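You operate a simulated robot arm through the tools that you are given. There is no shell and no other tool.

You are at the controls of a simulated robot arm. One attempt, no reset.

Task
Seal the top end of the square post with wax.
Fine: the red wax brush takes it from the wax pot and goes back; the lid goes on again. Set down upright: red wax brush. A coat counts when it lies all over at full strength: go over it till it gets no stronger.

It is judged by the outcome, as a careful person would: the job done as asked, and still so three seconds after it is handed in. It fails if anything else is knocked over, pushed out of place, dropped, spilled or broken. A push-on lid holds only when it is set on centred and level and pressed home; a screw cap is set on level and turned clockwise until tight.

Robot
A 7-joint arm with a two-finger parallel gripper, fixed in place. Base frame: the origin is on the floor under the middle of its stand, x ahead of it, y to its left, z up. Units: mm, rad, N and s.
It reaches about 1479 mm from its shoulder. Its first joint turns from -2.897 to 2.897 rad. Payload 4.4 kg.
The tool frame sits at the grasp point between the pads (the TCP): z along the fingers, y along the line on which they close. The tips reach 23 mm beyond it. The gripper opens to 94 mm. The fingers are 38 mm wide and 10 mm thick; the gripper's body (54 by 96 mm) begins 39 mm behind the TCP.
Orientation is that of the tool frame in the base frame, as a unit quaternion [x, y, z, w]. With the fingers straight down and closing along the base's y, the tool's x points along the base's -x, its y along +y and its z along -z.

Tools
- The arm moves only by the tool send_rows. Its argument "increments" is one flat list of numbers, 6 for each row, row after row: the shift along the base's x, y, z in mm, then the turn, a rotation vector about the base's x, y, z in rad. In form: [tx, ty, tz, ax, ay, az, tx, ty, tz, ax, ay, az, ...]. A call has 1 to 20 rows; each row shifts and turns the commanded pose from where the row before left it. "hand" is the closure, from 0 (fully open) to 1 (shut), set as the call begins (left out, the last holds). A row lasts 0.2 s, in which the tool goes at most 50 mm and 0.15 rad; a call with a longer step from one row to the next is refused whole, and so is a gripper value outside its range. A pose out of reach is approached as far as the arm can. The call stops where the force on the tool passes 40 N (or 10 N more than at its start, if that is more) or the arm is blocked; 0.2 s more then pass. Each finger travels about 72 mm/s and halts on what it meets, pressing with about 34 N; the grip force reading is that of the motor and also rises with nothing between the fingers. The clock runs only during rows and for 0.2 s after the last one: add rows that do not move to give the fingers time. It gives the time, the measured TCP pose, the force on the tool (base axes), the opening and the grip force at its end, in the units of the frame above (readings bear some noise), with the torque about the TCP (base axes, N m) and any sound that the robot's microphone picked up, and new pictures: "views" is both (left out), scene, wrist or none.
- Cameras (640 x 400 px; columns grow to the right, rows downward): "scene" is fixed at [218.7, -660.9, 1689.2]; the picture's right is [0.95, -0.33, 0.00], its down [-0.14, -0.39, -0.91] and it looks along [0.30, 0.86, -0.42] (base axes); focal length 373 px, centre (320, 200). "wrist" rides on the gripper at [86, 16, -74] in the tool frame; the picture's right is [-0.18, 0.98, 0.00], its down [-0.58, -0.11, -0.81] and it looks along [-0.79, -0.15, 0.59] (tool axes); focal length 243 px, centre (320, 200).
- probe_pixels(camera, pixels): for up to 12 pixels [column, row] of the newest picture of that camera ("zoom" is the newest enlarged one), the place [x, y, z] in the base frame of the surface seen there, good to about 2 mm, but the place of the scene camera against the robot may be out by one fixed shift of up to 25 mm in any direction. The clock stands still meanwhile.
- close_up(camera, box): a new picture of the part [left, top, right, bottom] of that camera's present view, enlarged. The clock stands still meanwhile.
- sign_off(): hands the job in; it is judged then, once.

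Open the gripper and draw the arm clear of the work before you hand the job in, unless the task says otherwise.

The tools are called after "Call:" as name(argument=value, ...) on one line, values as JSON. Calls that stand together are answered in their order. send_rows: Moves the arm, as the interface text tells. Its arguments: {"type":"object","properties":{"increments":{"type":"array"},"hand":{"type":"number"},"views":{"type":"string","enum":["both","scene","wrist","none"]}},"required":["increments"]} The other tools are called the same way: probe_pixels (camera, pixels) gives the place of the surface under pixels of a picture; close_up (camera, box) takes an enlarged picture of a part of a camera's view; sign_off () hands the job in.

At the start:

```text
time_s: 0.0
tcp_pos: [464.4, 471.2, 1317.7]
ee_rot: [0.0, 1.0, 0.0, 0.0]
ft_force: [-0.7, -0.6, 0.6]
wrist_torque: [0.01, 0.0, -0.03]
width: 94.0
gripper_force: 0.0
```

scene: 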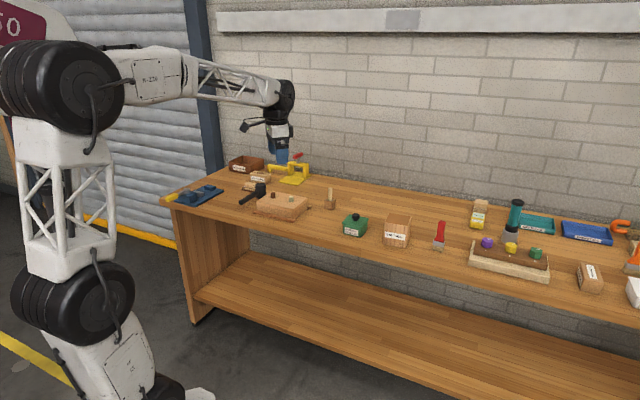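
wrist: 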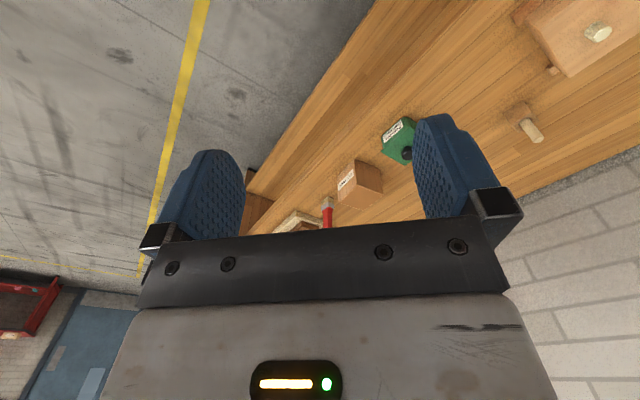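

The scene shows a bench with many items; I'll enlarge parts of it to identify the wax pot, red wax brush, and square post.

Call:
close_up(camera="scene", box=[160, 140, 350, 250])

Call:
close_up(camera="scene", box=[320, 180, 480, 280])

Call:
close_up(camera="scene", box=[460, 190, 640, 310])

```text
3.37 times, centred on (255, 195) of scene
```

zoom: 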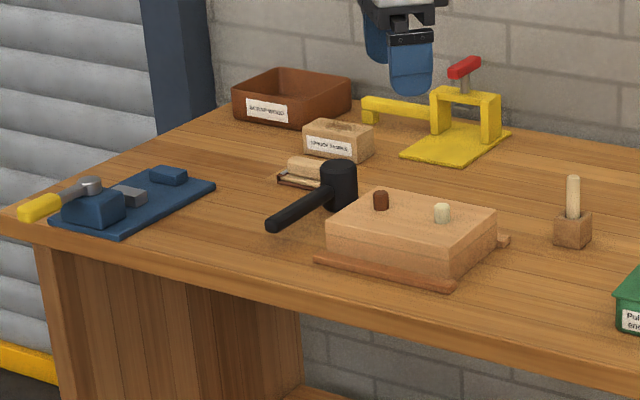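

```text
4.00 times, centred on (400, 230) of scene
```

zoom: 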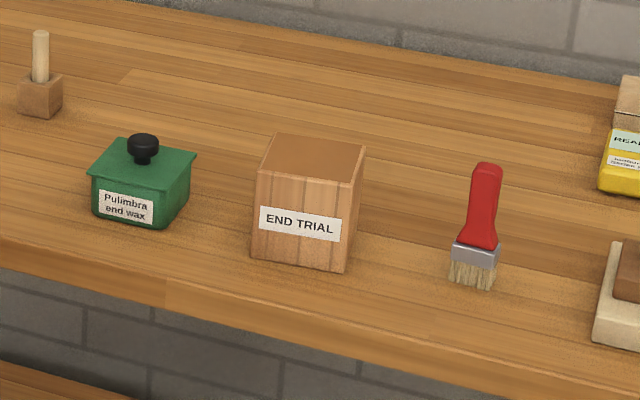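

```text
3.33 times, centred on (550, 250) of scene
```

zoom: 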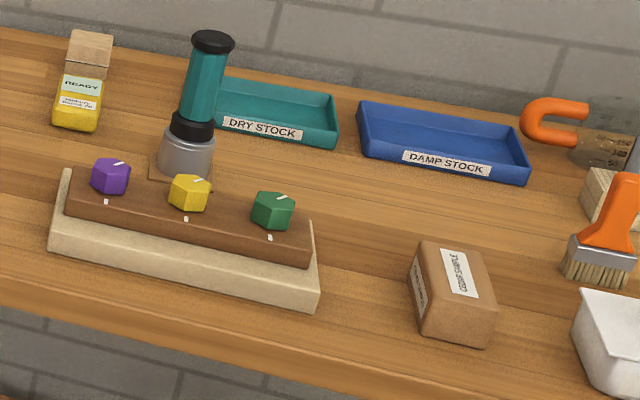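

I see the green "Pulimbra end wax" pot with a knob lid, the "END TRIAL" square post, and the red brush standing on its bristles. I'll probe points on them in the scene view and compare against the wrist view.

Call:
close_up(camera="scene", box=[335, 205, 415, 255])

Call:
close_up(camera="wrist", box=[310, 100, 430, 240])

```text
8.00 times, centred on (375, 230) of scene
```

zoom: 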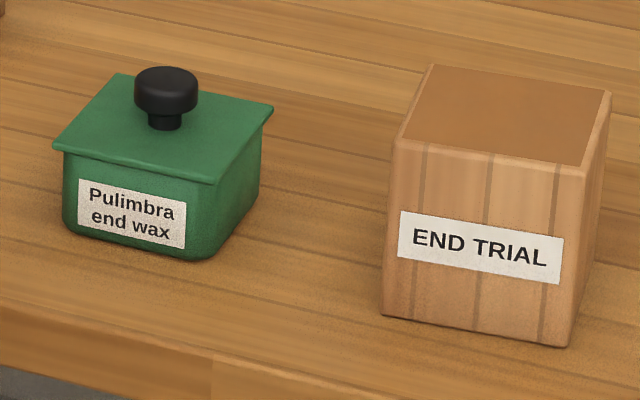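

```text
2.86 times, centred on (370, 170) of wrist
```

zoom: 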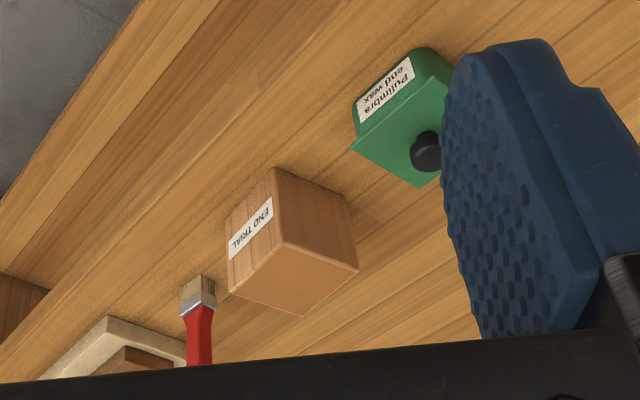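

Probing the pot lid, knob, and post-top corners in the scene, and the same features in the wrist zoom to measure the scene camera's shift.

Call:
probe_pixels(camera="scene", pixels=[[355.8, 215.5], [350.2, 215], [368, 218.5], [361.2, 227], [343, 223.2], [389.6, 214], [410.3, 217.2], [406.3, 224.9], [385.4, 221.8], [397.5, 219], [394, 237], [375, 250]])

Call:
probe_pixels(camera="zoom", pixels=[[425, 150], [419, 184], [355, 148], [385, 135], [285, 250], [352, 270], [303, 310], [234, 292], [200, 340], [197, 302], [255, 230], [100, 210]])

```text
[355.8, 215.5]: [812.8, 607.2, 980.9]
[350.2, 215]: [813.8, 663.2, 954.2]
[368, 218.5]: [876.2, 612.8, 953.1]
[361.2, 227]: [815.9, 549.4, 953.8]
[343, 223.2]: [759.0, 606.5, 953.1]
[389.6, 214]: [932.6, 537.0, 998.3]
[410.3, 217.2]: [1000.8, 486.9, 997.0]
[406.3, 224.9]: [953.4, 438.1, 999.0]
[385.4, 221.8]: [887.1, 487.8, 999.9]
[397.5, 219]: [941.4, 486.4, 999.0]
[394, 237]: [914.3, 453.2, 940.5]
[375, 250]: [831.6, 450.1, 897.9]
```

```text
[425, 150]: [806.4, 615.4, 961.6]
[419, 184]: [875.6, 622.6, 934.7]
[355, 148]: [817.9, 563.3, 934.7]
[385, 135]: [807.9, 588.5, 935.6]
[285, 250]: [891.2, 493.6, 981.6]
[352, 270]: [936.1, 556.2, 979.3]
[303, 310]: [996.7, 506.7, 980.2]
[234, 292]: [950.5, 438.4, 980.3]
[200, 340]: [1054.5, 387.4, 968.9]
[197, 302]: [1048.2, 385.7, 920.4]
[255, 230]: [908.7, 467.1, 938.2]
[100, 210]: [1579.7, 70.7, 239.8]
```

The wrist probes give true positions (scene reads about 19 mm too high and about 10 mm too low in y). Bench top ≈ 879, lid top ≈ 935, post top ≈ 980, brush near (1052, 387). I'll move the arm nearer to view the brush, post and pot with the wrist camera.

Call:
send_rows(increments=[35, -2, -17, 0, 0, 0, 35, -2, -17, 0, 0, 0, 35, -2, -17, 0, 0, 0, 35, -2, -17, 0, 0, 0, 35, -2, -17, 0, 0, 0, 35, -2, -17, 0, 0, 0, 35, -2, -17, 0, 0, 0, 35, -2, -17, 0, 0, 0, 35, -2, -17, 0, 0, 0, 0, 0, 0, 0, 0, 0], hand=0)

```text
time_s: 2.2
tcp_pos: [780.6, 454.9, 1163.9]
ee_rot: [0.0, 1.0, 0.0, 0.0]
ft_force: [0.5, 0.6, -0.5]
wrist_torque: [-0.03, -0.01, 0.01]
width: 94.3
gripper_force: 0.0
```

scene: 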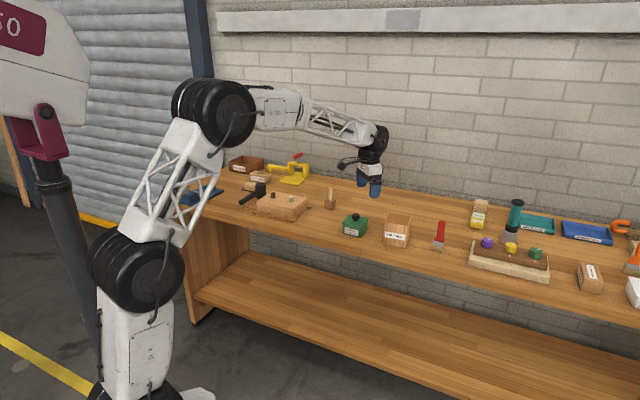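
wrist: 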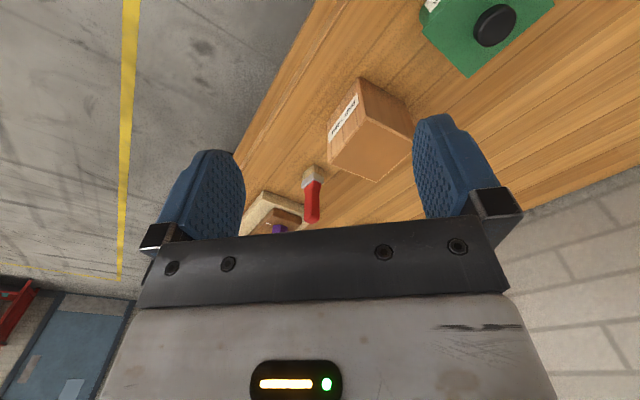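

The wrist view now shows the pot (470,30), post (370,140) and brush (312,195). I'll enlarge and probe them.

Call:
close_up(camera="wrist", box=[280, 140, 360, 240])

Call:
probe_pixels(camera="wrist", pixels=[[312, 170], [312, 181], [312, 200], [311, 216], [358, 117], [410, 132], [378, 180], [329, 164], [368, 148], [421, 28], [470, 76], [553, 2]])

Call:
close_up(camera="wrist", box=[400, 0, 560, 100])

```text
4.00 times, centred on (320, 190) of wrist
```

zoom: 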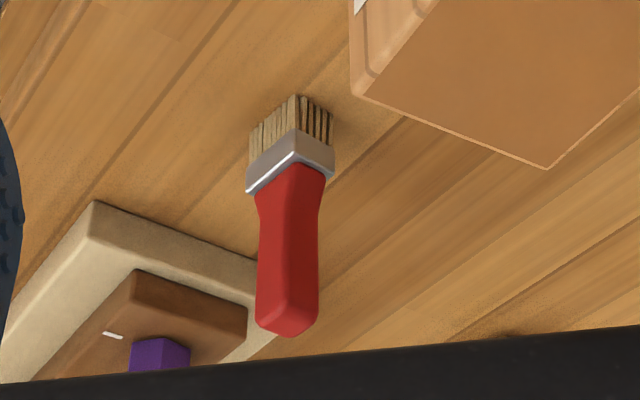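

```text
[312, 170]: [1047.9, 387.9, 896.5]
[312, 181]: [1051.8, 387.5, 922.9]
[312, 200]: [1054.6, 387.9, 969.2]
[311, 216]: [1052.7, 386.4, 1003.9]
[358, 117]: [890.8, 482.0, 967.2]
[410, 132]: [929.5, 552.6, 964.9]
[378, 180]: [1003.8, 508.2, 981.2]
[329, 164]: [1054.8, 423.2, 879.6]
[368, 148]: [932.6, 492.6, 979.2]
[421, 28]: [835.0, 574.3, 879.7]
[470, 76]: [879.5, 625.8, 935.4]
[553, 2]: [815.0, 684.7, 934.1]
```

```text
4.00 times, centred on (480, 50) of wrist
```

zoom: 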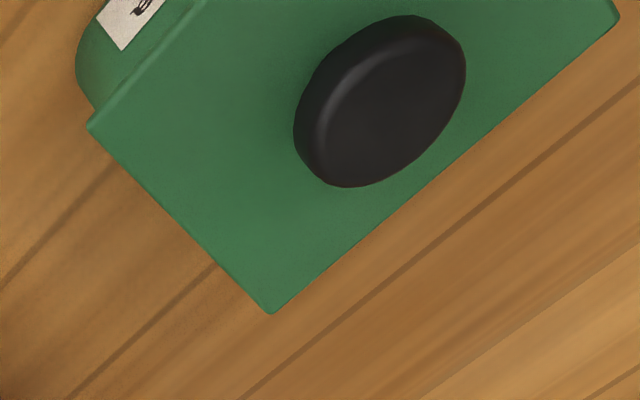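

The brush stands on its bristles at about (1052, 387), with the handle top at z≈1004. I'll get closer for a precise look at its orientation.

Call:
send_rows(increments=[20, -8, -22, 0, 0, 0, 20, -8, -22, 0, 0, 0, 20, -8, -22, 0, 0, 0, 10, -8, -14, 0, 0, 0, 0, 0, 0, 0, 0, 0], views="wrist")

```text
time_s: 3.4
tcp_pos: [849.1, 421.0, 1080.1]
ee_rot: [0.0, 1.0, 0.0, 0.0]
ft_force: [0.3, -0.1, 0.4]
wrist_torque: [0.01, -0.01, -0.01]
width: 94.1
gripper_force: 0.0
```

wrist: 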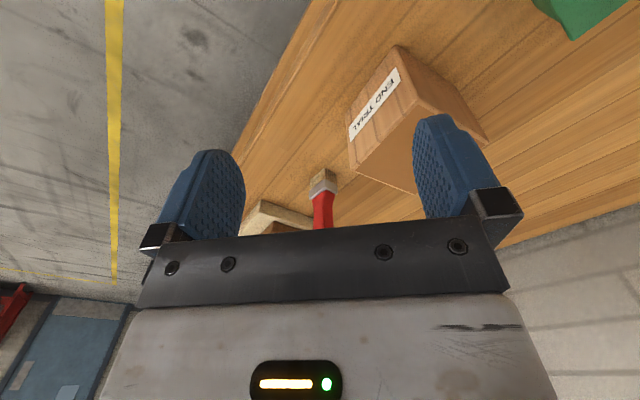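

The brush is centred near (322,195), with the handle top partly hidden by the gripper body; I'll enlarge it and the post.

Call:
close_up(camera="wrist", box=[280, 155, 370, 235])

Call:
close_up(camera="wrist", box=[330, 30, 500, 200])

Call:
close_up(camera="scene", box=[415, 210, 465, 260])

```text
5.00 times, centred on (325, 195) of wrist
```

zoom: 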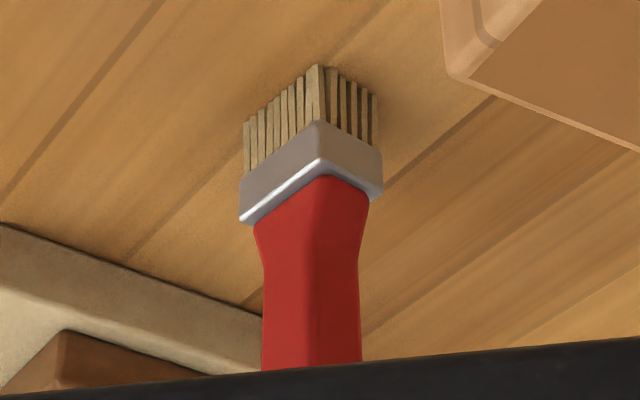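

```text
2.35 times, centred on (415, 115) of wrist
```

zoom: 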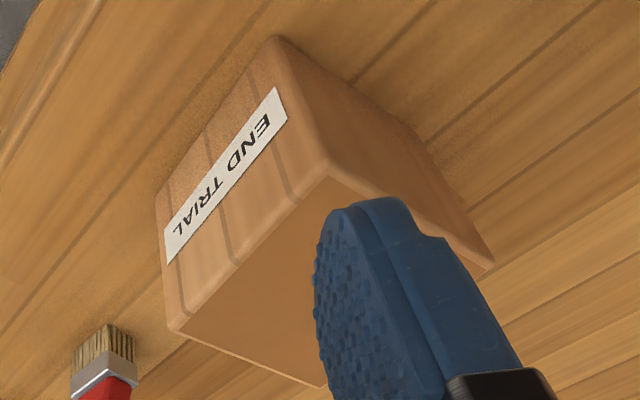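

```text
8.00 times, centred on (440, 235) of scene
```

zoom: 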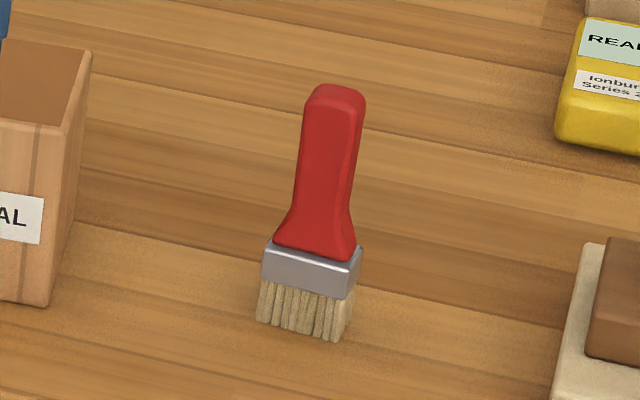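

Probing the ferrule and handle faces of the brush for position and yaw.

Call:
probe_pixels(camera="wrist", pixels=[[310, 193], [316, 189], [323, 185], [327, 185], [331, 187], [335.5, 190], [314.5, 217], [319, 217], [323, 217], [327, 217], [331.5, 217], [324, 170]])

Call:
probe_pixels(camera="wrist", pixels=[[416.8, 140], [350, 168], [352, 173], [384, 182], [412, 193], [417, 143], [408, 152], [360, 172], [395, 140], [365, 150]])

```text
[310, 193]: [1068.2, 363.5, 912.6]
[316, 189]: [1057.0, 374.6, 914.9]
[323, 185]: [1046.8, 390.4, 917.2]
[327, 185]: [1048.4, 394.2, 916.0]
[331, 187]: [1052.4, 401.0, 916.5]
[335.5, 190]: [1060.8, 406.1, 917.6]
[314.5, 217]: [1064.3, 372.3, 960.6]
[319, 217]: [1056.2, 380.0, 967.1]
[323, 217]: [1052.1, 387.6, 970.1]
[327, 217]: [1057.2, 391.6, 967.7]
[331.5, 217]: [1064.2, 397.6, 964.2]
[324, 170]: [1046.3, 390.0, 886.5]
```

```text
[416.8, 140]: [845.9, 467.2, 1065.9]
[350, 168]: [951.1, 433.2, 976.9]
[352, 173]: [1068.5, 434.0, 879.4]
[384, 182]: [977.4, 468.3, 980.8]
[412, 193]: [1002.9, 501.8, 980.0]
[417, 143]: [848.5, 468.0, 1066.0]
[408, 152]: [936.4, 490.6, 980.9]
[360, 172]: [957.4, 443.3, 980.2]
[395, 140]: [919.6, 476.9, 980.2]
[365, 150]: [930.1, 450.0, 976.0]
```

Brush: ferrule axes run at about -50° (wide) and 40° (thin), centred near (1066, 384). Now I'll move to view the pot closely.

Call:
send_rows(increments=[-24, 28, 0, 0, 0, 0, -24, 28, 0, 0, 0, 0, -24, 28, 0, 0, 0, 0, -24, 28, 0, 0, 0, 0, -24, 28, 0, 0, 0, 0, -24, 28, 0, 0, 0, 0, -24, 28, 0, 0, 0, 0, -24, 28, 0, 0, 0, 0, 0, 0, 0, 0, 0, 0], views="wrist")

```text
time_s: 5.4
tcp_pos: [658.7, 643.9, 1084.6]
ee_rot: [0.0, 1.0, 0.0, 0.0]
ft_force: [-0.6, -0.1, 0.2]
wrist_torque: [0.04, 0.01, -0.01]
width: 94.1
gripper_force: 0.0
```

wrist: 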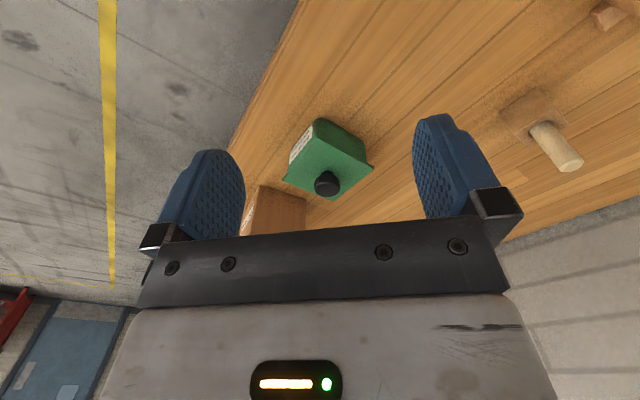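

The pot is centred at (325,165) in the wrist view. I'll enlarge and probe its lid corners and knob.

Call:
close_up(camera="wrist", box=[270, 110, 390, 210])

Call:
probe_pixels(camera="wrist", pixels=[[284, 179], [317, 138], [371, 167], [333, 199], [327, 186], [317, 184], [337, 181], [328, 194], [300, 172], [350, 170], [380, 200], [325, 120]])

```text
4.00 times, centred on (330, 160) of wrist
```

zoom: 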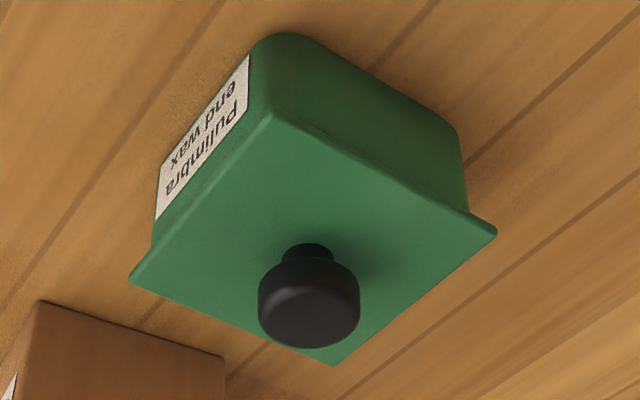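

```text
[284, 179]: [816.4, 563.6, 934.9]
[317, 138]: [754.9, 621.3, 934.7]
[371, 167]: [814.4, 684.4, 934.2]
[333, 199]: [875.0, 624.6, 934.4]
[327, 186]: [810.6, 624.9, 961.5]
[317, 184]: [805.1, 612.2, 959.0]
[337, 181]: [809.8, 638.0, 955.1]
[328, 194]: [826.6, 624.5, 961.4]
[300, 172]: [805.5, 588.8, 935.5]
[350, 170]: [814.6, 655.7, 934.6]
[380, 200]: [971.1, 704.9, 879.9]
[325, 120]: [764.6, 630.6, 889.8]
```

Lid: centre (815, 623.5), top z 934.7, edges at about -44°; knob about 33 mm wide with its top at 961.5. I'll probe the bench behind the post for a free place to set the lid.

Call:
send_rows(increments=[0, 0, 0, 0, 0, 0], views="scene")

Call:
close_up(camera="scene", box=[320, 170, 480, 270])

Call:
probe_pixels(camera="scene", pixels=[[380, 200], [400, 200], [400, 190], [420, 195], [440, 205], [333, 206], [478, 224], [476, 222], [474, 262], [487, 243], [420, 205], [440, 190]])

```text
time_s: 5.8
tcp_pos: [658.9, 644.0, 1084.6]
ee_rot: [0.0, 1.0, -0.001, 0.001]
ft_force: [1.0, 0.3, 0.2]
wrist_torque: [0.01, 0.02, 0.0]
width: 94.2
gripper_force: 0.0
```

scene: 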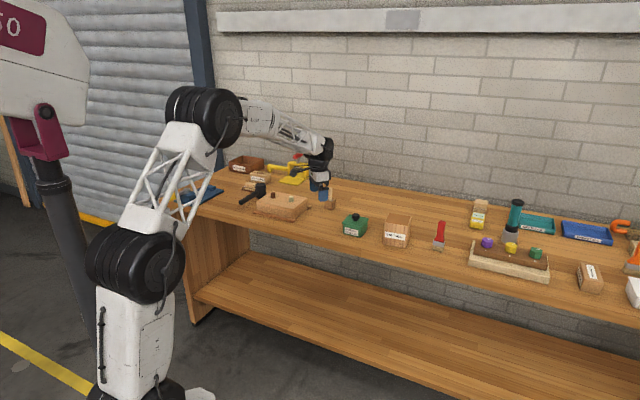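

```text
4.00 times, centred on (400, 220) of scene
```

zoom: 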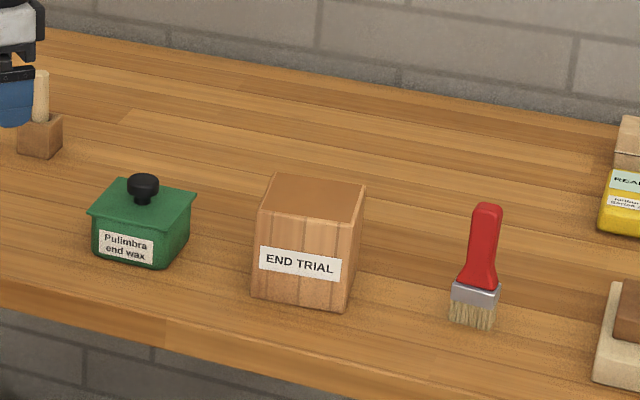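

```text
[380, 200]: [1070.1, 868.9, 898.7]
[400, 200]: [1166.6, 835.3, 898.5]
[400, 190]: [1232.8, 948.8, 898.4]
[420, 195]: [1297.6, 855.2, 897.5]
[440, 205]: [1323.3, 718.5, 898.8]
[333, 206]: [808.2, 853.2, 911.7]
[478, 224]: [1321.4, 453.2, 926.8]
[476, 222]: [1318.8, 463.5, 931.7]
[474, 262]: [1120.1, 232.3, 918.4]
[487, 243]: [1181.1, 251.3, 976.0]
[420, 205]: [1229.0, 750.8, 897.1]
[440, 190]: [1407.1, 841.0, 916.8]
```

There is free bench behind the post (around (960, 690)) for the lid. I'll go above the knob first and check the alignment.

Call:
send_rows(increments=[31.5, -4.3, -14, 0, 0, 0, 31.5, -4.3, -14, 0, 0, 0, 31.5, -4.3, -14, 0, 0, 0, 31.5, -4.3, -14, 0, 0, 0, 31.6, -4.5, -14, 0, 0, 0, 0, 0, 0, 0, 0, 0, 0, 0, 0, 0, 0, 0], views="both")

```text
time_s: 7.4
tcp_pos: [815.9, 624.5, 1017.2]
ee_rot: [0.0, 1.0, 0.0, 0.0]
ft_force: [0.5, -0.2, 0.4]
wrist_torque: [0.0, 0.02, -0.01]
width: 94.0
gripper_force: 0.0
```

scene: 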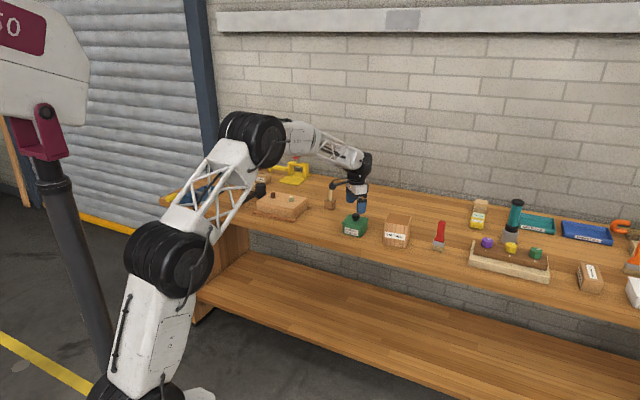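
wrist: 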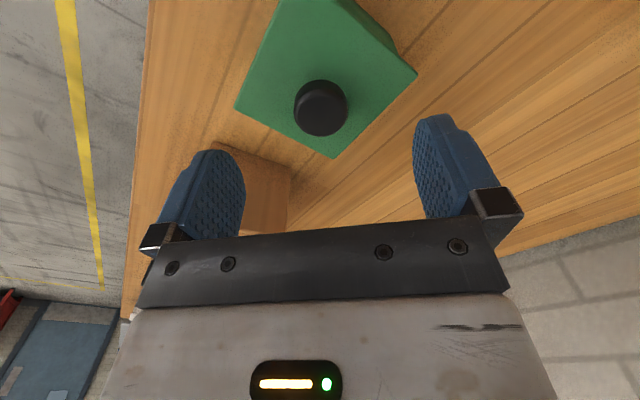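

The knob appears at (321,107) below the fingers. I'll probe the knob rim and lid corners again for a precise centre.

Call:
close_up(camera="wrist", box=[225, 0, 425, 165])

Call:
probe_pixels(camera="wrist", pixels=[[321, 104], [299, 104], [343, 100], [323, 122], [318, 88], [321, 130], [237, 108], [334, 156], [414, 72], [290, 60], [370, 90], [320, 84]])

```text
2.42 times, centred on (325, 82) of wrist
```

zoom: 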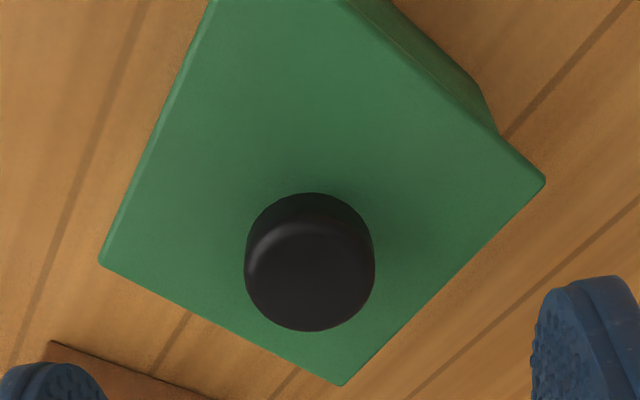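

```text
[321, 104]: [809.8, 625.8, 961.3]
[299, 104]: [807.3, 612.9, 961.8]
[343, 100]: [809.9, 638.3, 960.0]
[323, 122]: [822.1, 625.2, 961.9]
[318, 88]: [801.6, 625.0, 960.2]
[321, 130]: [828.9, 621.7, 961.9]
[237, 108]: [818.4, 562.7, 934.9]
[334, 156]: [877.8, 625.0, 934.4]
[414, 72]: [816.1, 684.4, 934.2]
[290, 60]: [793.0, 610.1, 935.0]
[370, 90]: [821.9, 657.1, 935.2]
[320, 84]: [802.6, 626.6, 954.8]
```

Knob centre confirmed at about (815.5, 624.5), top at 961.5. Descending to TCP z≈962 and closing on the knob.

Call:
send_rows(increments=[0.2, 0.5, -15, 0, 0, 0, 0, 0, -15, 0, 0, 0, 0, 0, -12, 0, 0, 0, 0, 0, -8, 0, 0, 0, 0, 0, -2, 0, 0, 0, 0, 0, 0, 0, 0, 0], views="wrist")

```text
time_s: 8.8
tcp_pos: [815.8, 624.5, 960.3]
ee_rot: [0.0, 1.0, 0.0, -0.001]
ft_force: [-0.4, 0.0, 0.9]
wrist_torque: [0.04, 0.02, 0.03]
width: 93.9
gripper_force: 0.0
```

wrist: 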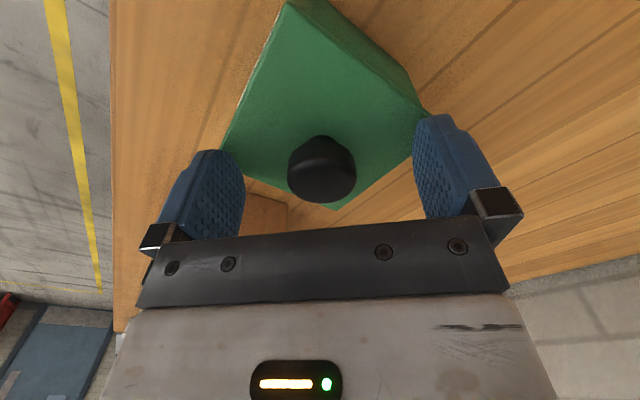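

The knob sits between the pads at (321,165) with no contact. Closing the gripper.

Call:
send_rows(increments=[0, 0, 0, 0, 0, 0, 0, 0, 0, 0, 0, 0, 0, 0, 0, 0, 0, 0, 0, 0, 0, 0, 0, 0], hand=1, views="wrist")

```text
time_s: 9.8
tcp_pos: [816.8, 624.4, 961.8]
ee_rot: [0.0, 1.0, 0.0, 0.0]
ft_force: [0.2, 0.2, -0.2]
wrist_torque: [0.01, 0.02, 0.01]
width: 32.0
gripper_force: 34.1
heard: snap
```

wrist: 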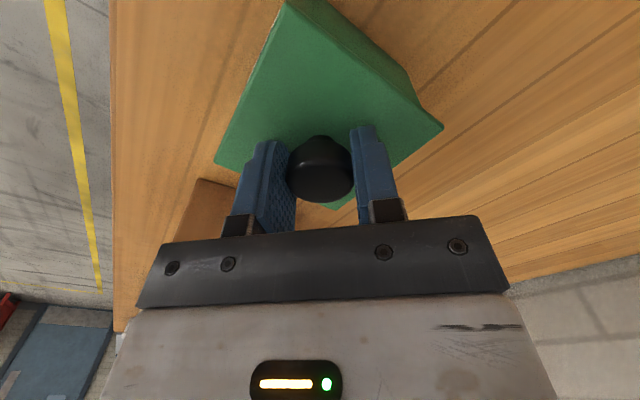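

Width 32 mm, holding the knob with 34 N; a "snap" was heard. I'll lift slowly straight up and watch the force.

Call:
send_rows(increments=[0, 0, 2, 0, 0, 0, 0, 0, 2, 0, 0, 0, 0, 0, 2, 0, 0, 0, 0, 0, 2, 0, 0, 0, 0, 0, 2, 0, 0, 0], views="both")

```text
time_s: 11.0
tcp_pos: [816.5, 624.7, 971.2]
ee_rot: [0.0, 1.0, 0.0, 0.0]
ft_force: [-0.4, 0.1, -1.3]
wrist_torque: [-0.01, 0.01, 0.0]
width: 31.9
gripper_force: 33.5
```

scene: 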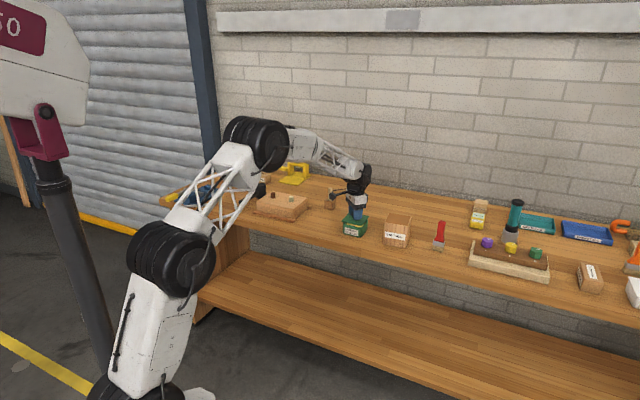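
wrist: 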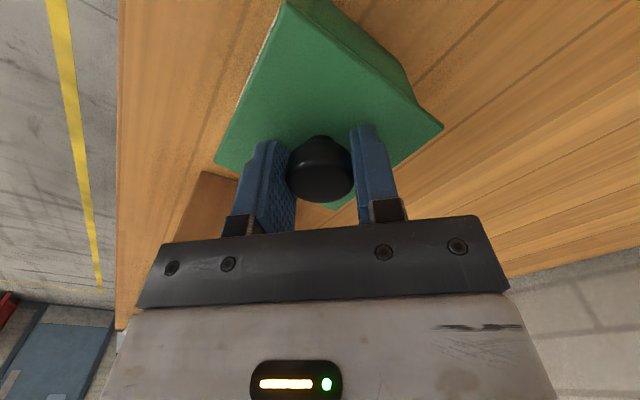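

The force on the tool is only about -1.3 N; I'll enlarge the scene to see whether the lid alone is rising.

Call:
close_up(camera="scene", box=[330, 190, 410, 250])

Call:
close_up(camera="wrist", box=[210, 0, 450, 210])

```text
6.67 times, centred on (370, 220) of scene
```

zoom: 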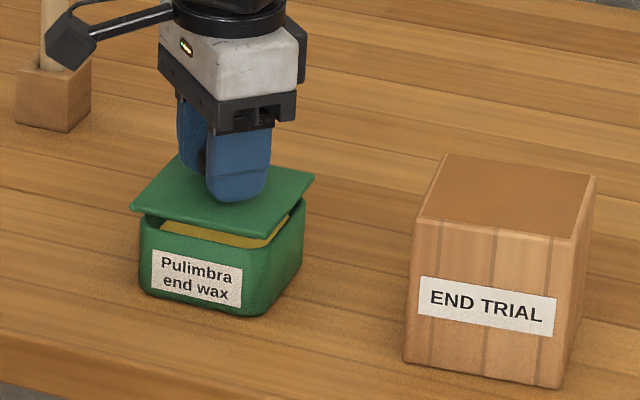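

```text
1.90 times, centred on (330, 105) of wrist
```

zoom: 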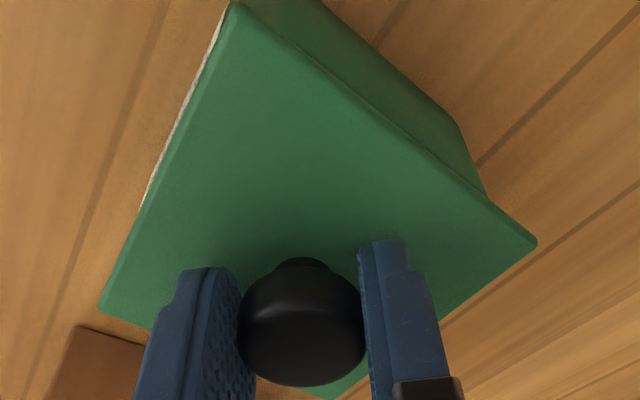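

The lid is off the pot (yellow wax visible beneath). I'll lift it clear, carry it to (960, 690) and lower to just above the bench.

Call:
send_rows(increments=[0, 0, 10, 0, 0, 0, 0, 0, 20, 0, 0, 0, 0, 0, 25, 0, 0, 0, 0, 0, 25, 0, 0, 0, 20, 10, 0, 0, 0, 0, 35, 16, 0, 0, 0, 0, 35, 16, 0, 0, 0, 0, 35, 16, 0, 0, 0, 0, 20, 8, 0, 0, 0, 0, 0, 0, 0, 0, 0, 0, 0, 0, -25, 0, 0, 0, 0, 0, -25, 0, 0, 0, 0, 0, -25, 0, 0, 0, 0, 0, -20, 0, 0, 0, 0, 0, -15, 0, 0, 0, 0, 0, -10, 0, 0, 0, 0, 0, 0, 0, 0, 0], views="both")

```text
time_s: 14.6
tcp_pos: [958.6, 691.9, 931.9]
ee_rot: [0.0, 1.0, 0.0, 0.0]
ft_force: [0.4, -0.3, -0.9]
wrist_torque: [0.01, 0.0, 0.04]
width: 32.1
gripper_force: 34.4
```

scene: 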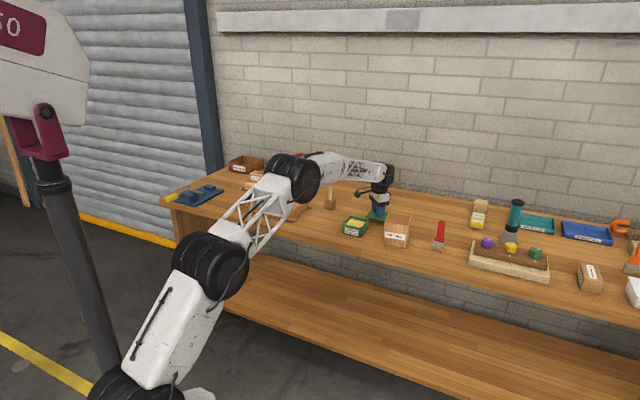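
wrist: 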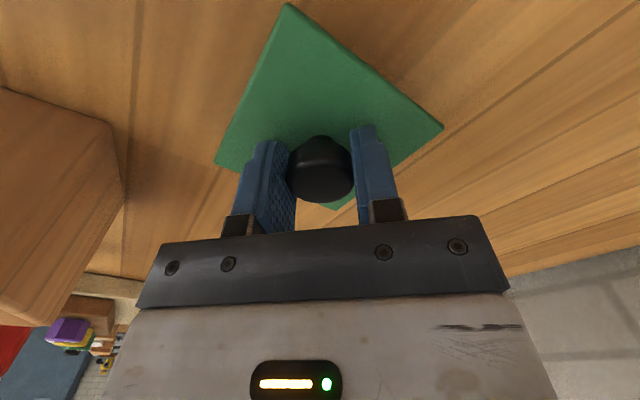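

Lid is held level above the bench. Lowering slowly in 2 mm steps until contact.

Call:
send_rows(increments=[0, 0, -2, 0, 0, 0, 0, 0, -2, 0, 0, 0, 0, 0, -2, 0, 0, 0, 0, 0, -1, 0, 0, 0], views="none")

Call:
close_up(camera="scene", box=[340, 180, 420, 240])

```text
time_s: 15.6
tcp_pos: [959.9, 691.1, 924.8]
ee_rot: [0.0, 1.0, 0.0, 0.001]
ft_force: [-0.7, 0.5, -0.9]
wrist_torque: [0.03, 0.01, 0.01]
width: 31.9
gripper_force: 33.8
```

```text
6.67 times, centred on (380, 210) of scene
```

zoom: 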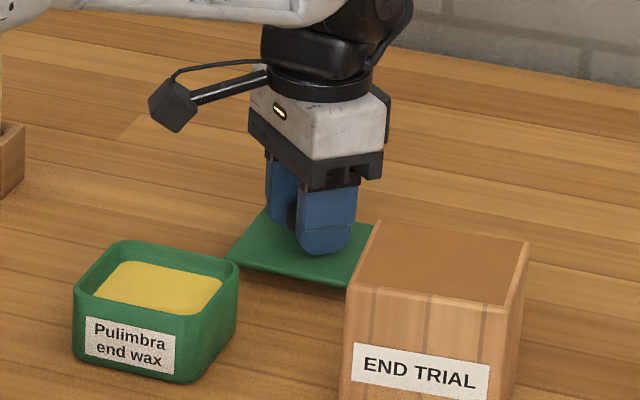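

Still in the air (force unchanged at -0.9 N). Continuing down in small steps.

Call:
send_rows(increments=[0, 0, -1, 0, 0, 0, 0, 0, -1, 0, 0, 0, 0, 0, -1, 0, 0, 0], views="none")

```text
time_s: 16.4
tcp_pos: [960.0, 689.6, 921.6]
ee_rot: [0.0, 1.0, 0.001, 0.0]
ft_force: [-0.4, -0.7, 0.5]
wrist_torque: [-0.01, 0.01, -0.02]
width: 32.0
gripper_force: 33.8
```

Force is still within noise; continuing down 1 mm at a time.

Call:
send_rows(increments=[0, 0, -1, 0, 0, 0, 0, 0, -1, 0, 0, 0], views="none")

Call:
send_rows(increments=[0, 0, -1, 0, 0, 0], views="none")

```text
time_s: 17.0
tcp_pos: [961.1, 690.9, 920.0]
ee_rot: [-0.001, 1.0, 0.0, 0.0]
ft_force: [0.1, 0.2, -0.4]
wrist_torque: [-0.03, 0.02, 0.01]
width: 32.1
gripper_force: 34.3
```

```text
time_s: 17.4
tcp_pos: [960.1, 690.2, 919.4]
ee_rot: [0.0, 1.0, -0.001, 0.0]
ft_force: [0.4, 0.2, 0.5]
wrist_torque: [0.0, 0.02, 0.0]
width: 32.4
gripper_force: 33.9
```

Checking the gap in the scene.

Call:
send_rows(increments=[0, 0, -1, 0, 0, 0], views="both")

Call:
close_up(camera="scene", box=[365, 200, 405, 230])

Call:
probe_pixels(camera="wrist", pixels=[[230, 155], [330, 100], [430, 125], [290, 15], [270, 90]])

```text
time_s: 17.8
tcp_pos: [961.1, 690.1, 917.8]
ee_rot: [0.001, 1.0, 0.001, 0.0]
ft_force: [0.2, -0.8, -0.8]
wrist_torque: [0.01, 0.01, 0.01]
width: 32.0
gripper_force: 33.6
```

scene: 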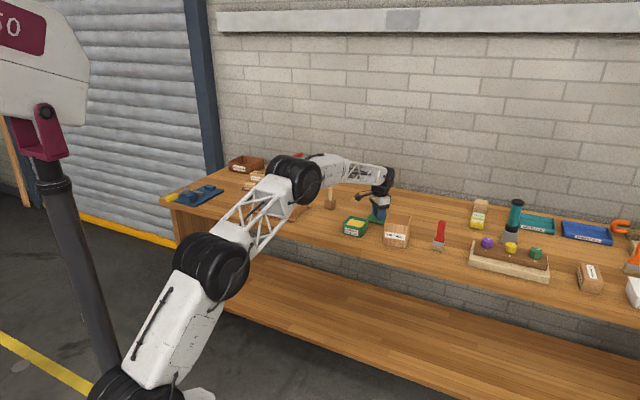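
wrist: 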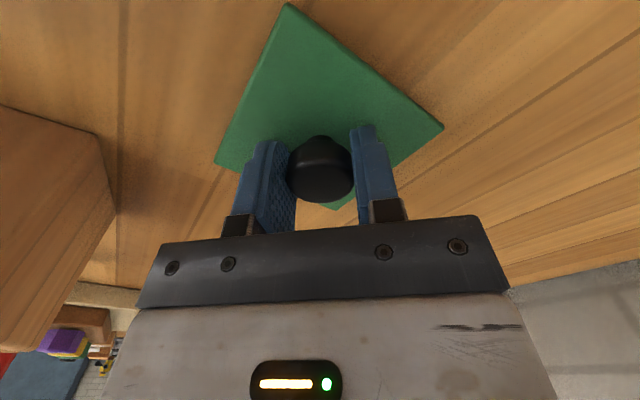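

```text
13.33 times, centred on (385, 215) of scene
```

zoom: 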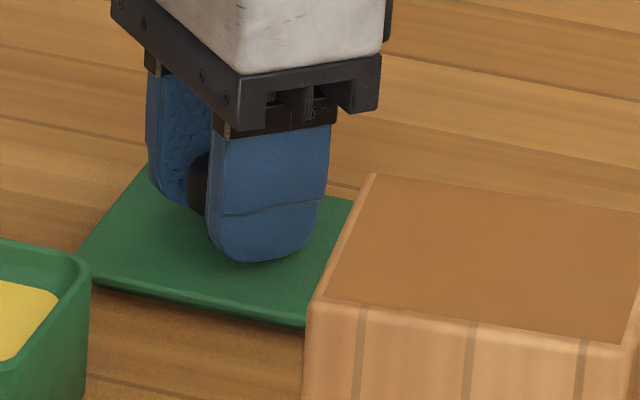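

```text
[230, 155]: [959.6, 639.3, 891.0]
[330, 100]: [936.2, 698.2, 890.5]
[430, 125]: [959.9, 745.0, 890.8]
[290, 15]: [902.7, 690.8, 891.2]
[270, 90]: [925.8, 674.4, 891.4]
```

Lid top now at 891, near the bench (879.5). Continuing in 1 mm steps with force checks.

Call:
send_rows(increments=[0, 0, -1, 0, 0, 0, 0, 0, -1, 0, 0, 0], views="none")

Call:
send_rows(increments=[0, 0, -1, 0, 0, 0], views="none")

Call:
send_rows(increments=[0, 0, -1, 0, 0, 0], views="none")

```text
time_s: 18.4
tcp_pos: [960.5, 690.6, 917.3]
ee_rot: [0.0, 1.0, 0.001, 0.0]
ft_force: [-0.3, -2.0, 5.7]
wrist_torque: [-0.06, 0.1, 0.01]
width: 32.1
gripper_force: 34.0
```

```text
time_s: 18.8
tcp_pos: [959.6, 691.0, 916.5]
ee_rot: [0.0, 1.0, 0.001, 0.0]
ft_force: [0.5, -2.6, 17.0]
wrist_torque: [-0.12, 0.18, -0.01]
width: 32.3
gripper_force: 33.9
```

```text
time_s: 19.2
tcp_pos: [959.9, 690.6, 915.7]
ee_rot: [0.0, 1.0, 0.001, 0.0]
ft_force: [-3.3, -6.1, 29.6]
wrist_torque: [-0.12, 0.09, -0.03]
width: 32.4
gripper_force: 33.8
```

Lid rests on the bench (force 30 N). Backing off 2.3 mm to relieve the load, then opening.

Call:
send_rows(increments=[0, 0, 2.3, 0, 0, 0], views="none")

Call:
send_rows(increments=[0, 0, 0, 0, 0, 0, 0, 0, 0, 0, 0, 0, 0, 0, 0, 0, 0, 0, 0, 0, 0, 0, 0, 0], hand=0, views="wrist")

```text
time_s: 19.6
tcp_pos: [960.7, 692.5, 917.4]
ee_rot: [0.001, 1.0, 0.001, 0.001]
ft_force: [7.2, 7.4, 25.0]
wrist_torque: [0.19, -0.43, 0.05]
width: 32.1
gripper_force: 34.1
```

```text
time_s: 20.6
tcp_pos: [960.1, 690.3, 914.8]
ee_rot: [0.0, 1.0, -0.001, 0.0]
ft_force: [-0.2, -0.8, -0.2]
wrist_torque: [0.0, 0.03, 0.0]
width: 93.8
gripper_force: 0.1
```

wrist: 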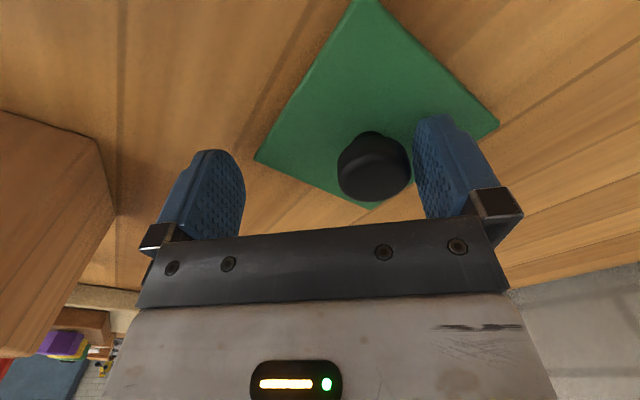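

The lid slid about 25 mm toward +y as the fingers opened, but it lies flat. I'll raise straight up slowly to clear it.

Call:
send_rows(increments=[0, -5, 0, 0, 0, 0, 0, -5, 0, 0, 0, 0, 0, 0, 10, 0, 0, 0, 0, 0, 20, 0, 0, 0, 0, 0, 30, 0, 0, 0, 0, 0, 40, 0, 0, 0, 0, 0, 0, 0, 0, 0], views="both")

```text
time_s: 22.2
tcp_pos: [963.1, 679.5, 1018.6]
ee_rot: [0.0, 1.0, 0.0, 0.0]
ft_force: [0.3, 0.9, 0.6]
wrist_torque: [-0.01, 0.0, 0.0]
width: 94.2
gripper_force: 0.0
```

scene: 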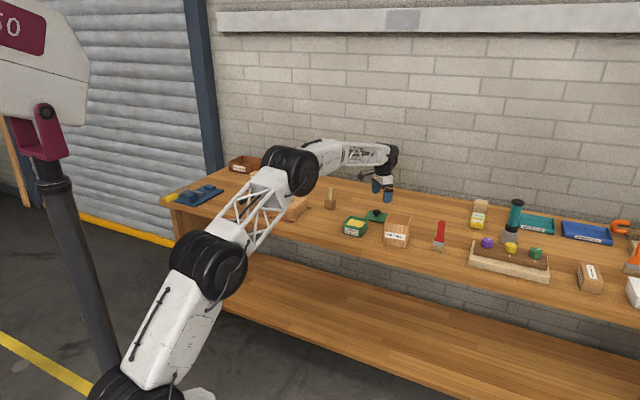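
wrist: 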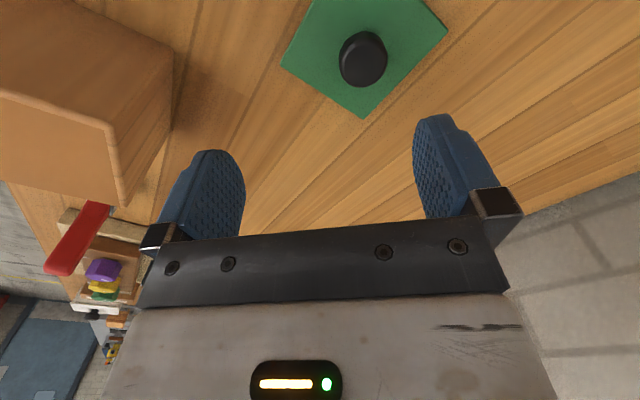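

Lid is flat on the bench with its knob near wrist (362,60). I'll probe it for later retrieval, and look at the pot's inside in the scene.

Call:
probe_pixels(camera="wrist", pixels=[[363, 63], [345, 62], [384, 55], [365, 80], [360, 48], [282, 66], [363, 116], [446, 30], [330, 40], [400, 50]])

Call:
close_up(camera="scene", box=[335, 205, 375, 240])

```text
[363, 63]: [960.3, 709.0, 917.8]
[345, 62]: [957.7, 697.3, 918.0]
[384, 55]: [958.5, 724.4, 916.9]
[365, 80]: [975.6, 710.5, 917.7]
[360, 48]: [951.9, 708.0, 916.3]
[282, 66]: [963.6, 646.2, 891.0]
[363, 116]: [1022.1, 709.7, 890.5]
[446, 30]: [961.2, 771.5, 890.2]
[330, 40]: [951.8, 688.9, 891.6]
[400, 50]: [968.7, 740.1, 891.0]
```

```text
11.43 times, centred on (355, 222) of scene
```

zoom: 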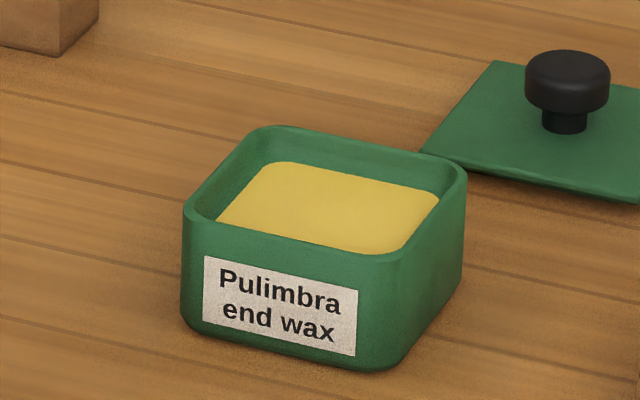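

Lid centre on the bench ≈ (962, 709), top 891. Probing the wax level and rim.

Call:
probe_pixels(camera="scene", pixels=[[355, 222], [352, 221], [362, 224], [349, 224.5], [358, 225.5], [350.4, 216.3], [367, 219.5], [361, 227.2], [344.2, 223.8], [355, 217.5]])

Call:
probe_pixels(camera="zoom", pixels=[[260, 127], [463, 172], [390, 268], [188, 208], [275, 165], [438, 195], [375, 250], [220, 215], [330, 200], [567, 72]])

```text
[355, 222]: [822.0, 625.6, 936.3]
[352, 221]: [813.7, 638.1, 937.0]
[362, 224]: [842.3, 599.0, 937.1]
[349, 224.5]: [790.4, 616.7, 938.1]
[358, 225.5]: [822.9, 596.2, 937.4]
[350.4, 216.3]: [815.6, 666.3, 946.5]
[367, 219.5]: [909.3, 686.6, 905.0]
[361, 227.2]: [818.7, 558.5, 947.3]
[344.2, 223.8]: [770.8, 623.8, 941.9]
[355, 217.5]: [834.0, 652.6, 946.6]
```

```text
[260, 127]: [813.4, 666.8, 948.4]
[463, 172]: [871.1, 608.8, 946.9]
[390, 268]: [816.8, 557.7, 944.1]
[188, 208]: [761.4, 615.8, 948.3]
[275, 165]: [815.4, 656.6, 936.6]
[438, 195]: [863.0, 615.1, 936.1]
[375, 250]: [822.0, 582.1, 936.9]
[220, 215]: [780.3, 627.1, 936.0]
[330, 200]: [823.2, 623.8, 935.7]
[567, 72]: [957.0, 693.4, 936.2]
```

Wax surface is about z 918, rim 929.5. Now I'll go above the brush at (1066, 384), turning the gripper -50° about z so it closes across the thin side of the handle.

Call:
send_rows(increments=[13.2, -37, 5.4, 0, 0, -0.109, 13.2, -37, 5.4, 0, 0, -0.109, 13.2, -37, 5.4, 0, 0, -0.109, 13.2, -37, 5.4, 0, 0, -0.109, 13.2, -37, 5.4, 0, 0, -0.109, 13.2, -37, 5.4, 0, 0, -0.109, 13.2, -37, 5.4, 0, 0, -0.109, 13.2, -37, 5.4, 0, 0, -0.109, 0, 0, 0, 0, 0, 0, 0, 0, 0, 0, 0, 0], views="both")

```text
time_s: 24.4
tcp_pos: [1066.8, 381.9, 1061.3]
ee_rot: [0.424, 0.906, 0.0, 0.0]
ft_force: [0.4, -0.6, 0.0]
wrist_torque: [0.01, 0.0, 0.02]
width: 94.0
gripper_force: 0.1
```

scene: 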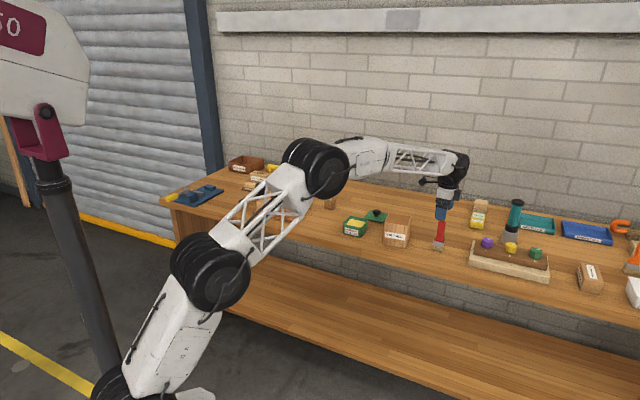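
wrist: 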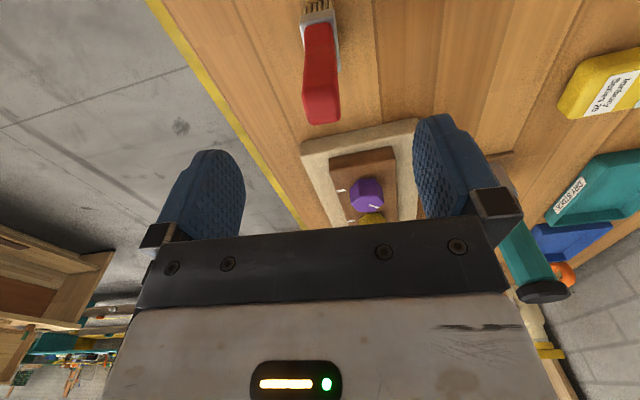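

The handle top is visible at about (322,115), between the fingers. Enlarging and probing the handle.

Call:
close_up(camera="wrist", box=[250, 0, 400, 135])

Call:
probe_pixels(camera="wrist", pixels=[[309, 121], [337, 119], [323, 110], [307, 100], [338, 95], [321, 85], [321, 60], [320, 40], [305, 45], [336, 45], [320, 22], [322, 120]])

```text
2.96 times, centred on (325, 68) of wrist
```

zoom: 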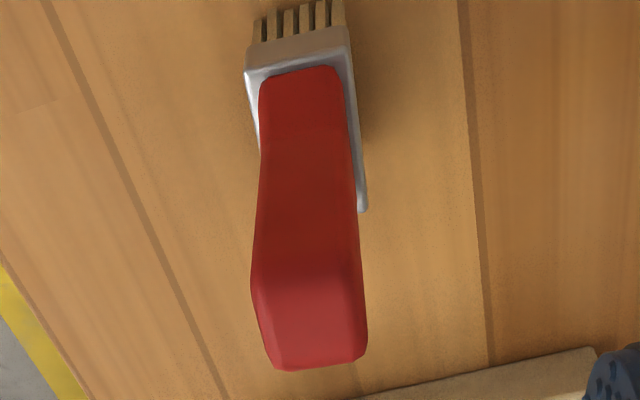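

```text
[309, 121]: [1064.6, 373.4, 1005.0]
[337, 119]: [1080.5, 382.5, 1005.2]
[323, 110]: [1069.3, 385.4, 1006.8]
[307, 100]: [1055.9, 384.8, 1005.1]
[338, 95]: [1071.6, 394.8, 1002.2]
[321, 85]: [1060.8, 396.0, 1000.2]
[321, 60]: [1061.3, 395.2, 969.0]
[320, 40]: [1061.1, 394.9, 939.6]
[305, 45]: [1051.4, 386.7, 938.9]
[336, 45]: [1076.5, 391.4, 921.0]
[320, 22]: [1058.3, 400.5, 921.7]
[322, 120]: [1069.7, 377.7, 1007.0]
```

Handle axes match the gripper yaw; handle top at z≈1007, centred near (1067, 385). Descending to TCP z≈980 around the handle.

Call:
send_rows(increments=[1, 1, -20, 0, 0, 0, 0, 0, -20, 0, 0, 0, 0, 0, -20, 0, 0, 0, 0, 0, -14, 0, 0, 0, 0, 0, -6, 0, 0, 0, 0, 0, 0, 0, 0, 0], views="both")

```text
time_s: 25.8
tcp_pos: [1065.7, 385.9, 979.3]
ee_rot: [0.424, 0.906, 0.001, -0.001]
ft_force: [0.4, -0.3, -0.2]
wrist_torque: [0.03, -0.01, -0.01]
width: 94.1
gripper_force: 0.1
```

scene: 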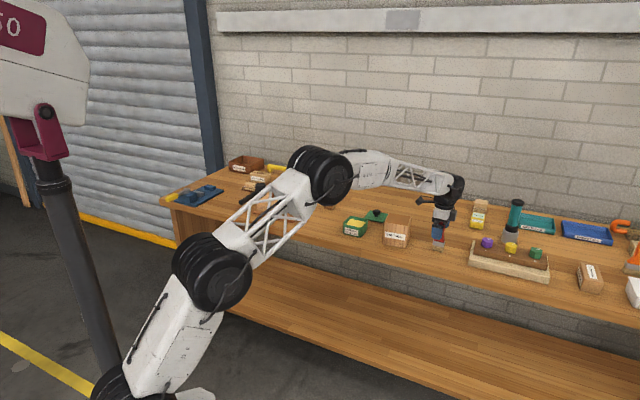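
wrist: 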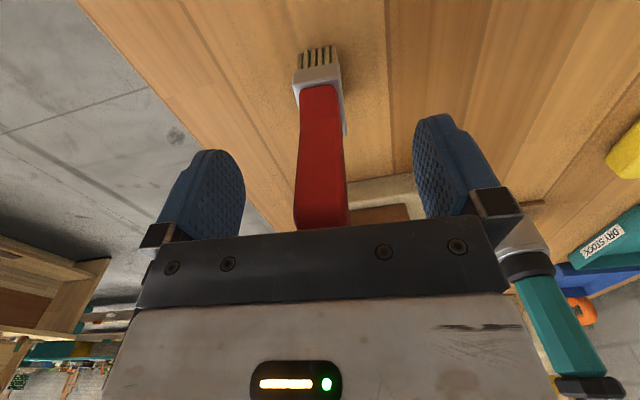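

The handle is between the pads, roughly centred (295–345). Closing the gripper on it.

Call:
send_rows(increments=[0, 0, 0, 0, 0, 0, 0, 0, 0, 0, 0, 0, 0, 0, 0, 0, 0, 0, 0, 0, 0, 0, 0, 0, 0, 0, 0, 0, 0, 0], hand=1, views="wrist")

```text
time_s: 27.0
tcp_pos: [1065.6, 386.1, 978.8]
ee_rot: [0.423, 0.906, 0.0, 0.0]
ft_force: [-0.7, 0.0, 0.1]
wrist_torque: [0.02, 0.0, -0.02]
width: 21.7
gripper_force: 34.1
```

wrist: 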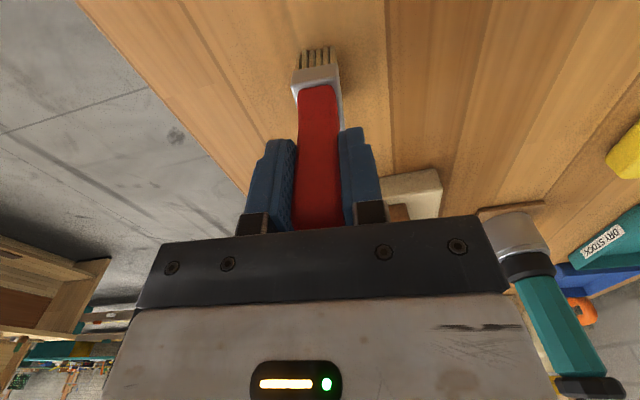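

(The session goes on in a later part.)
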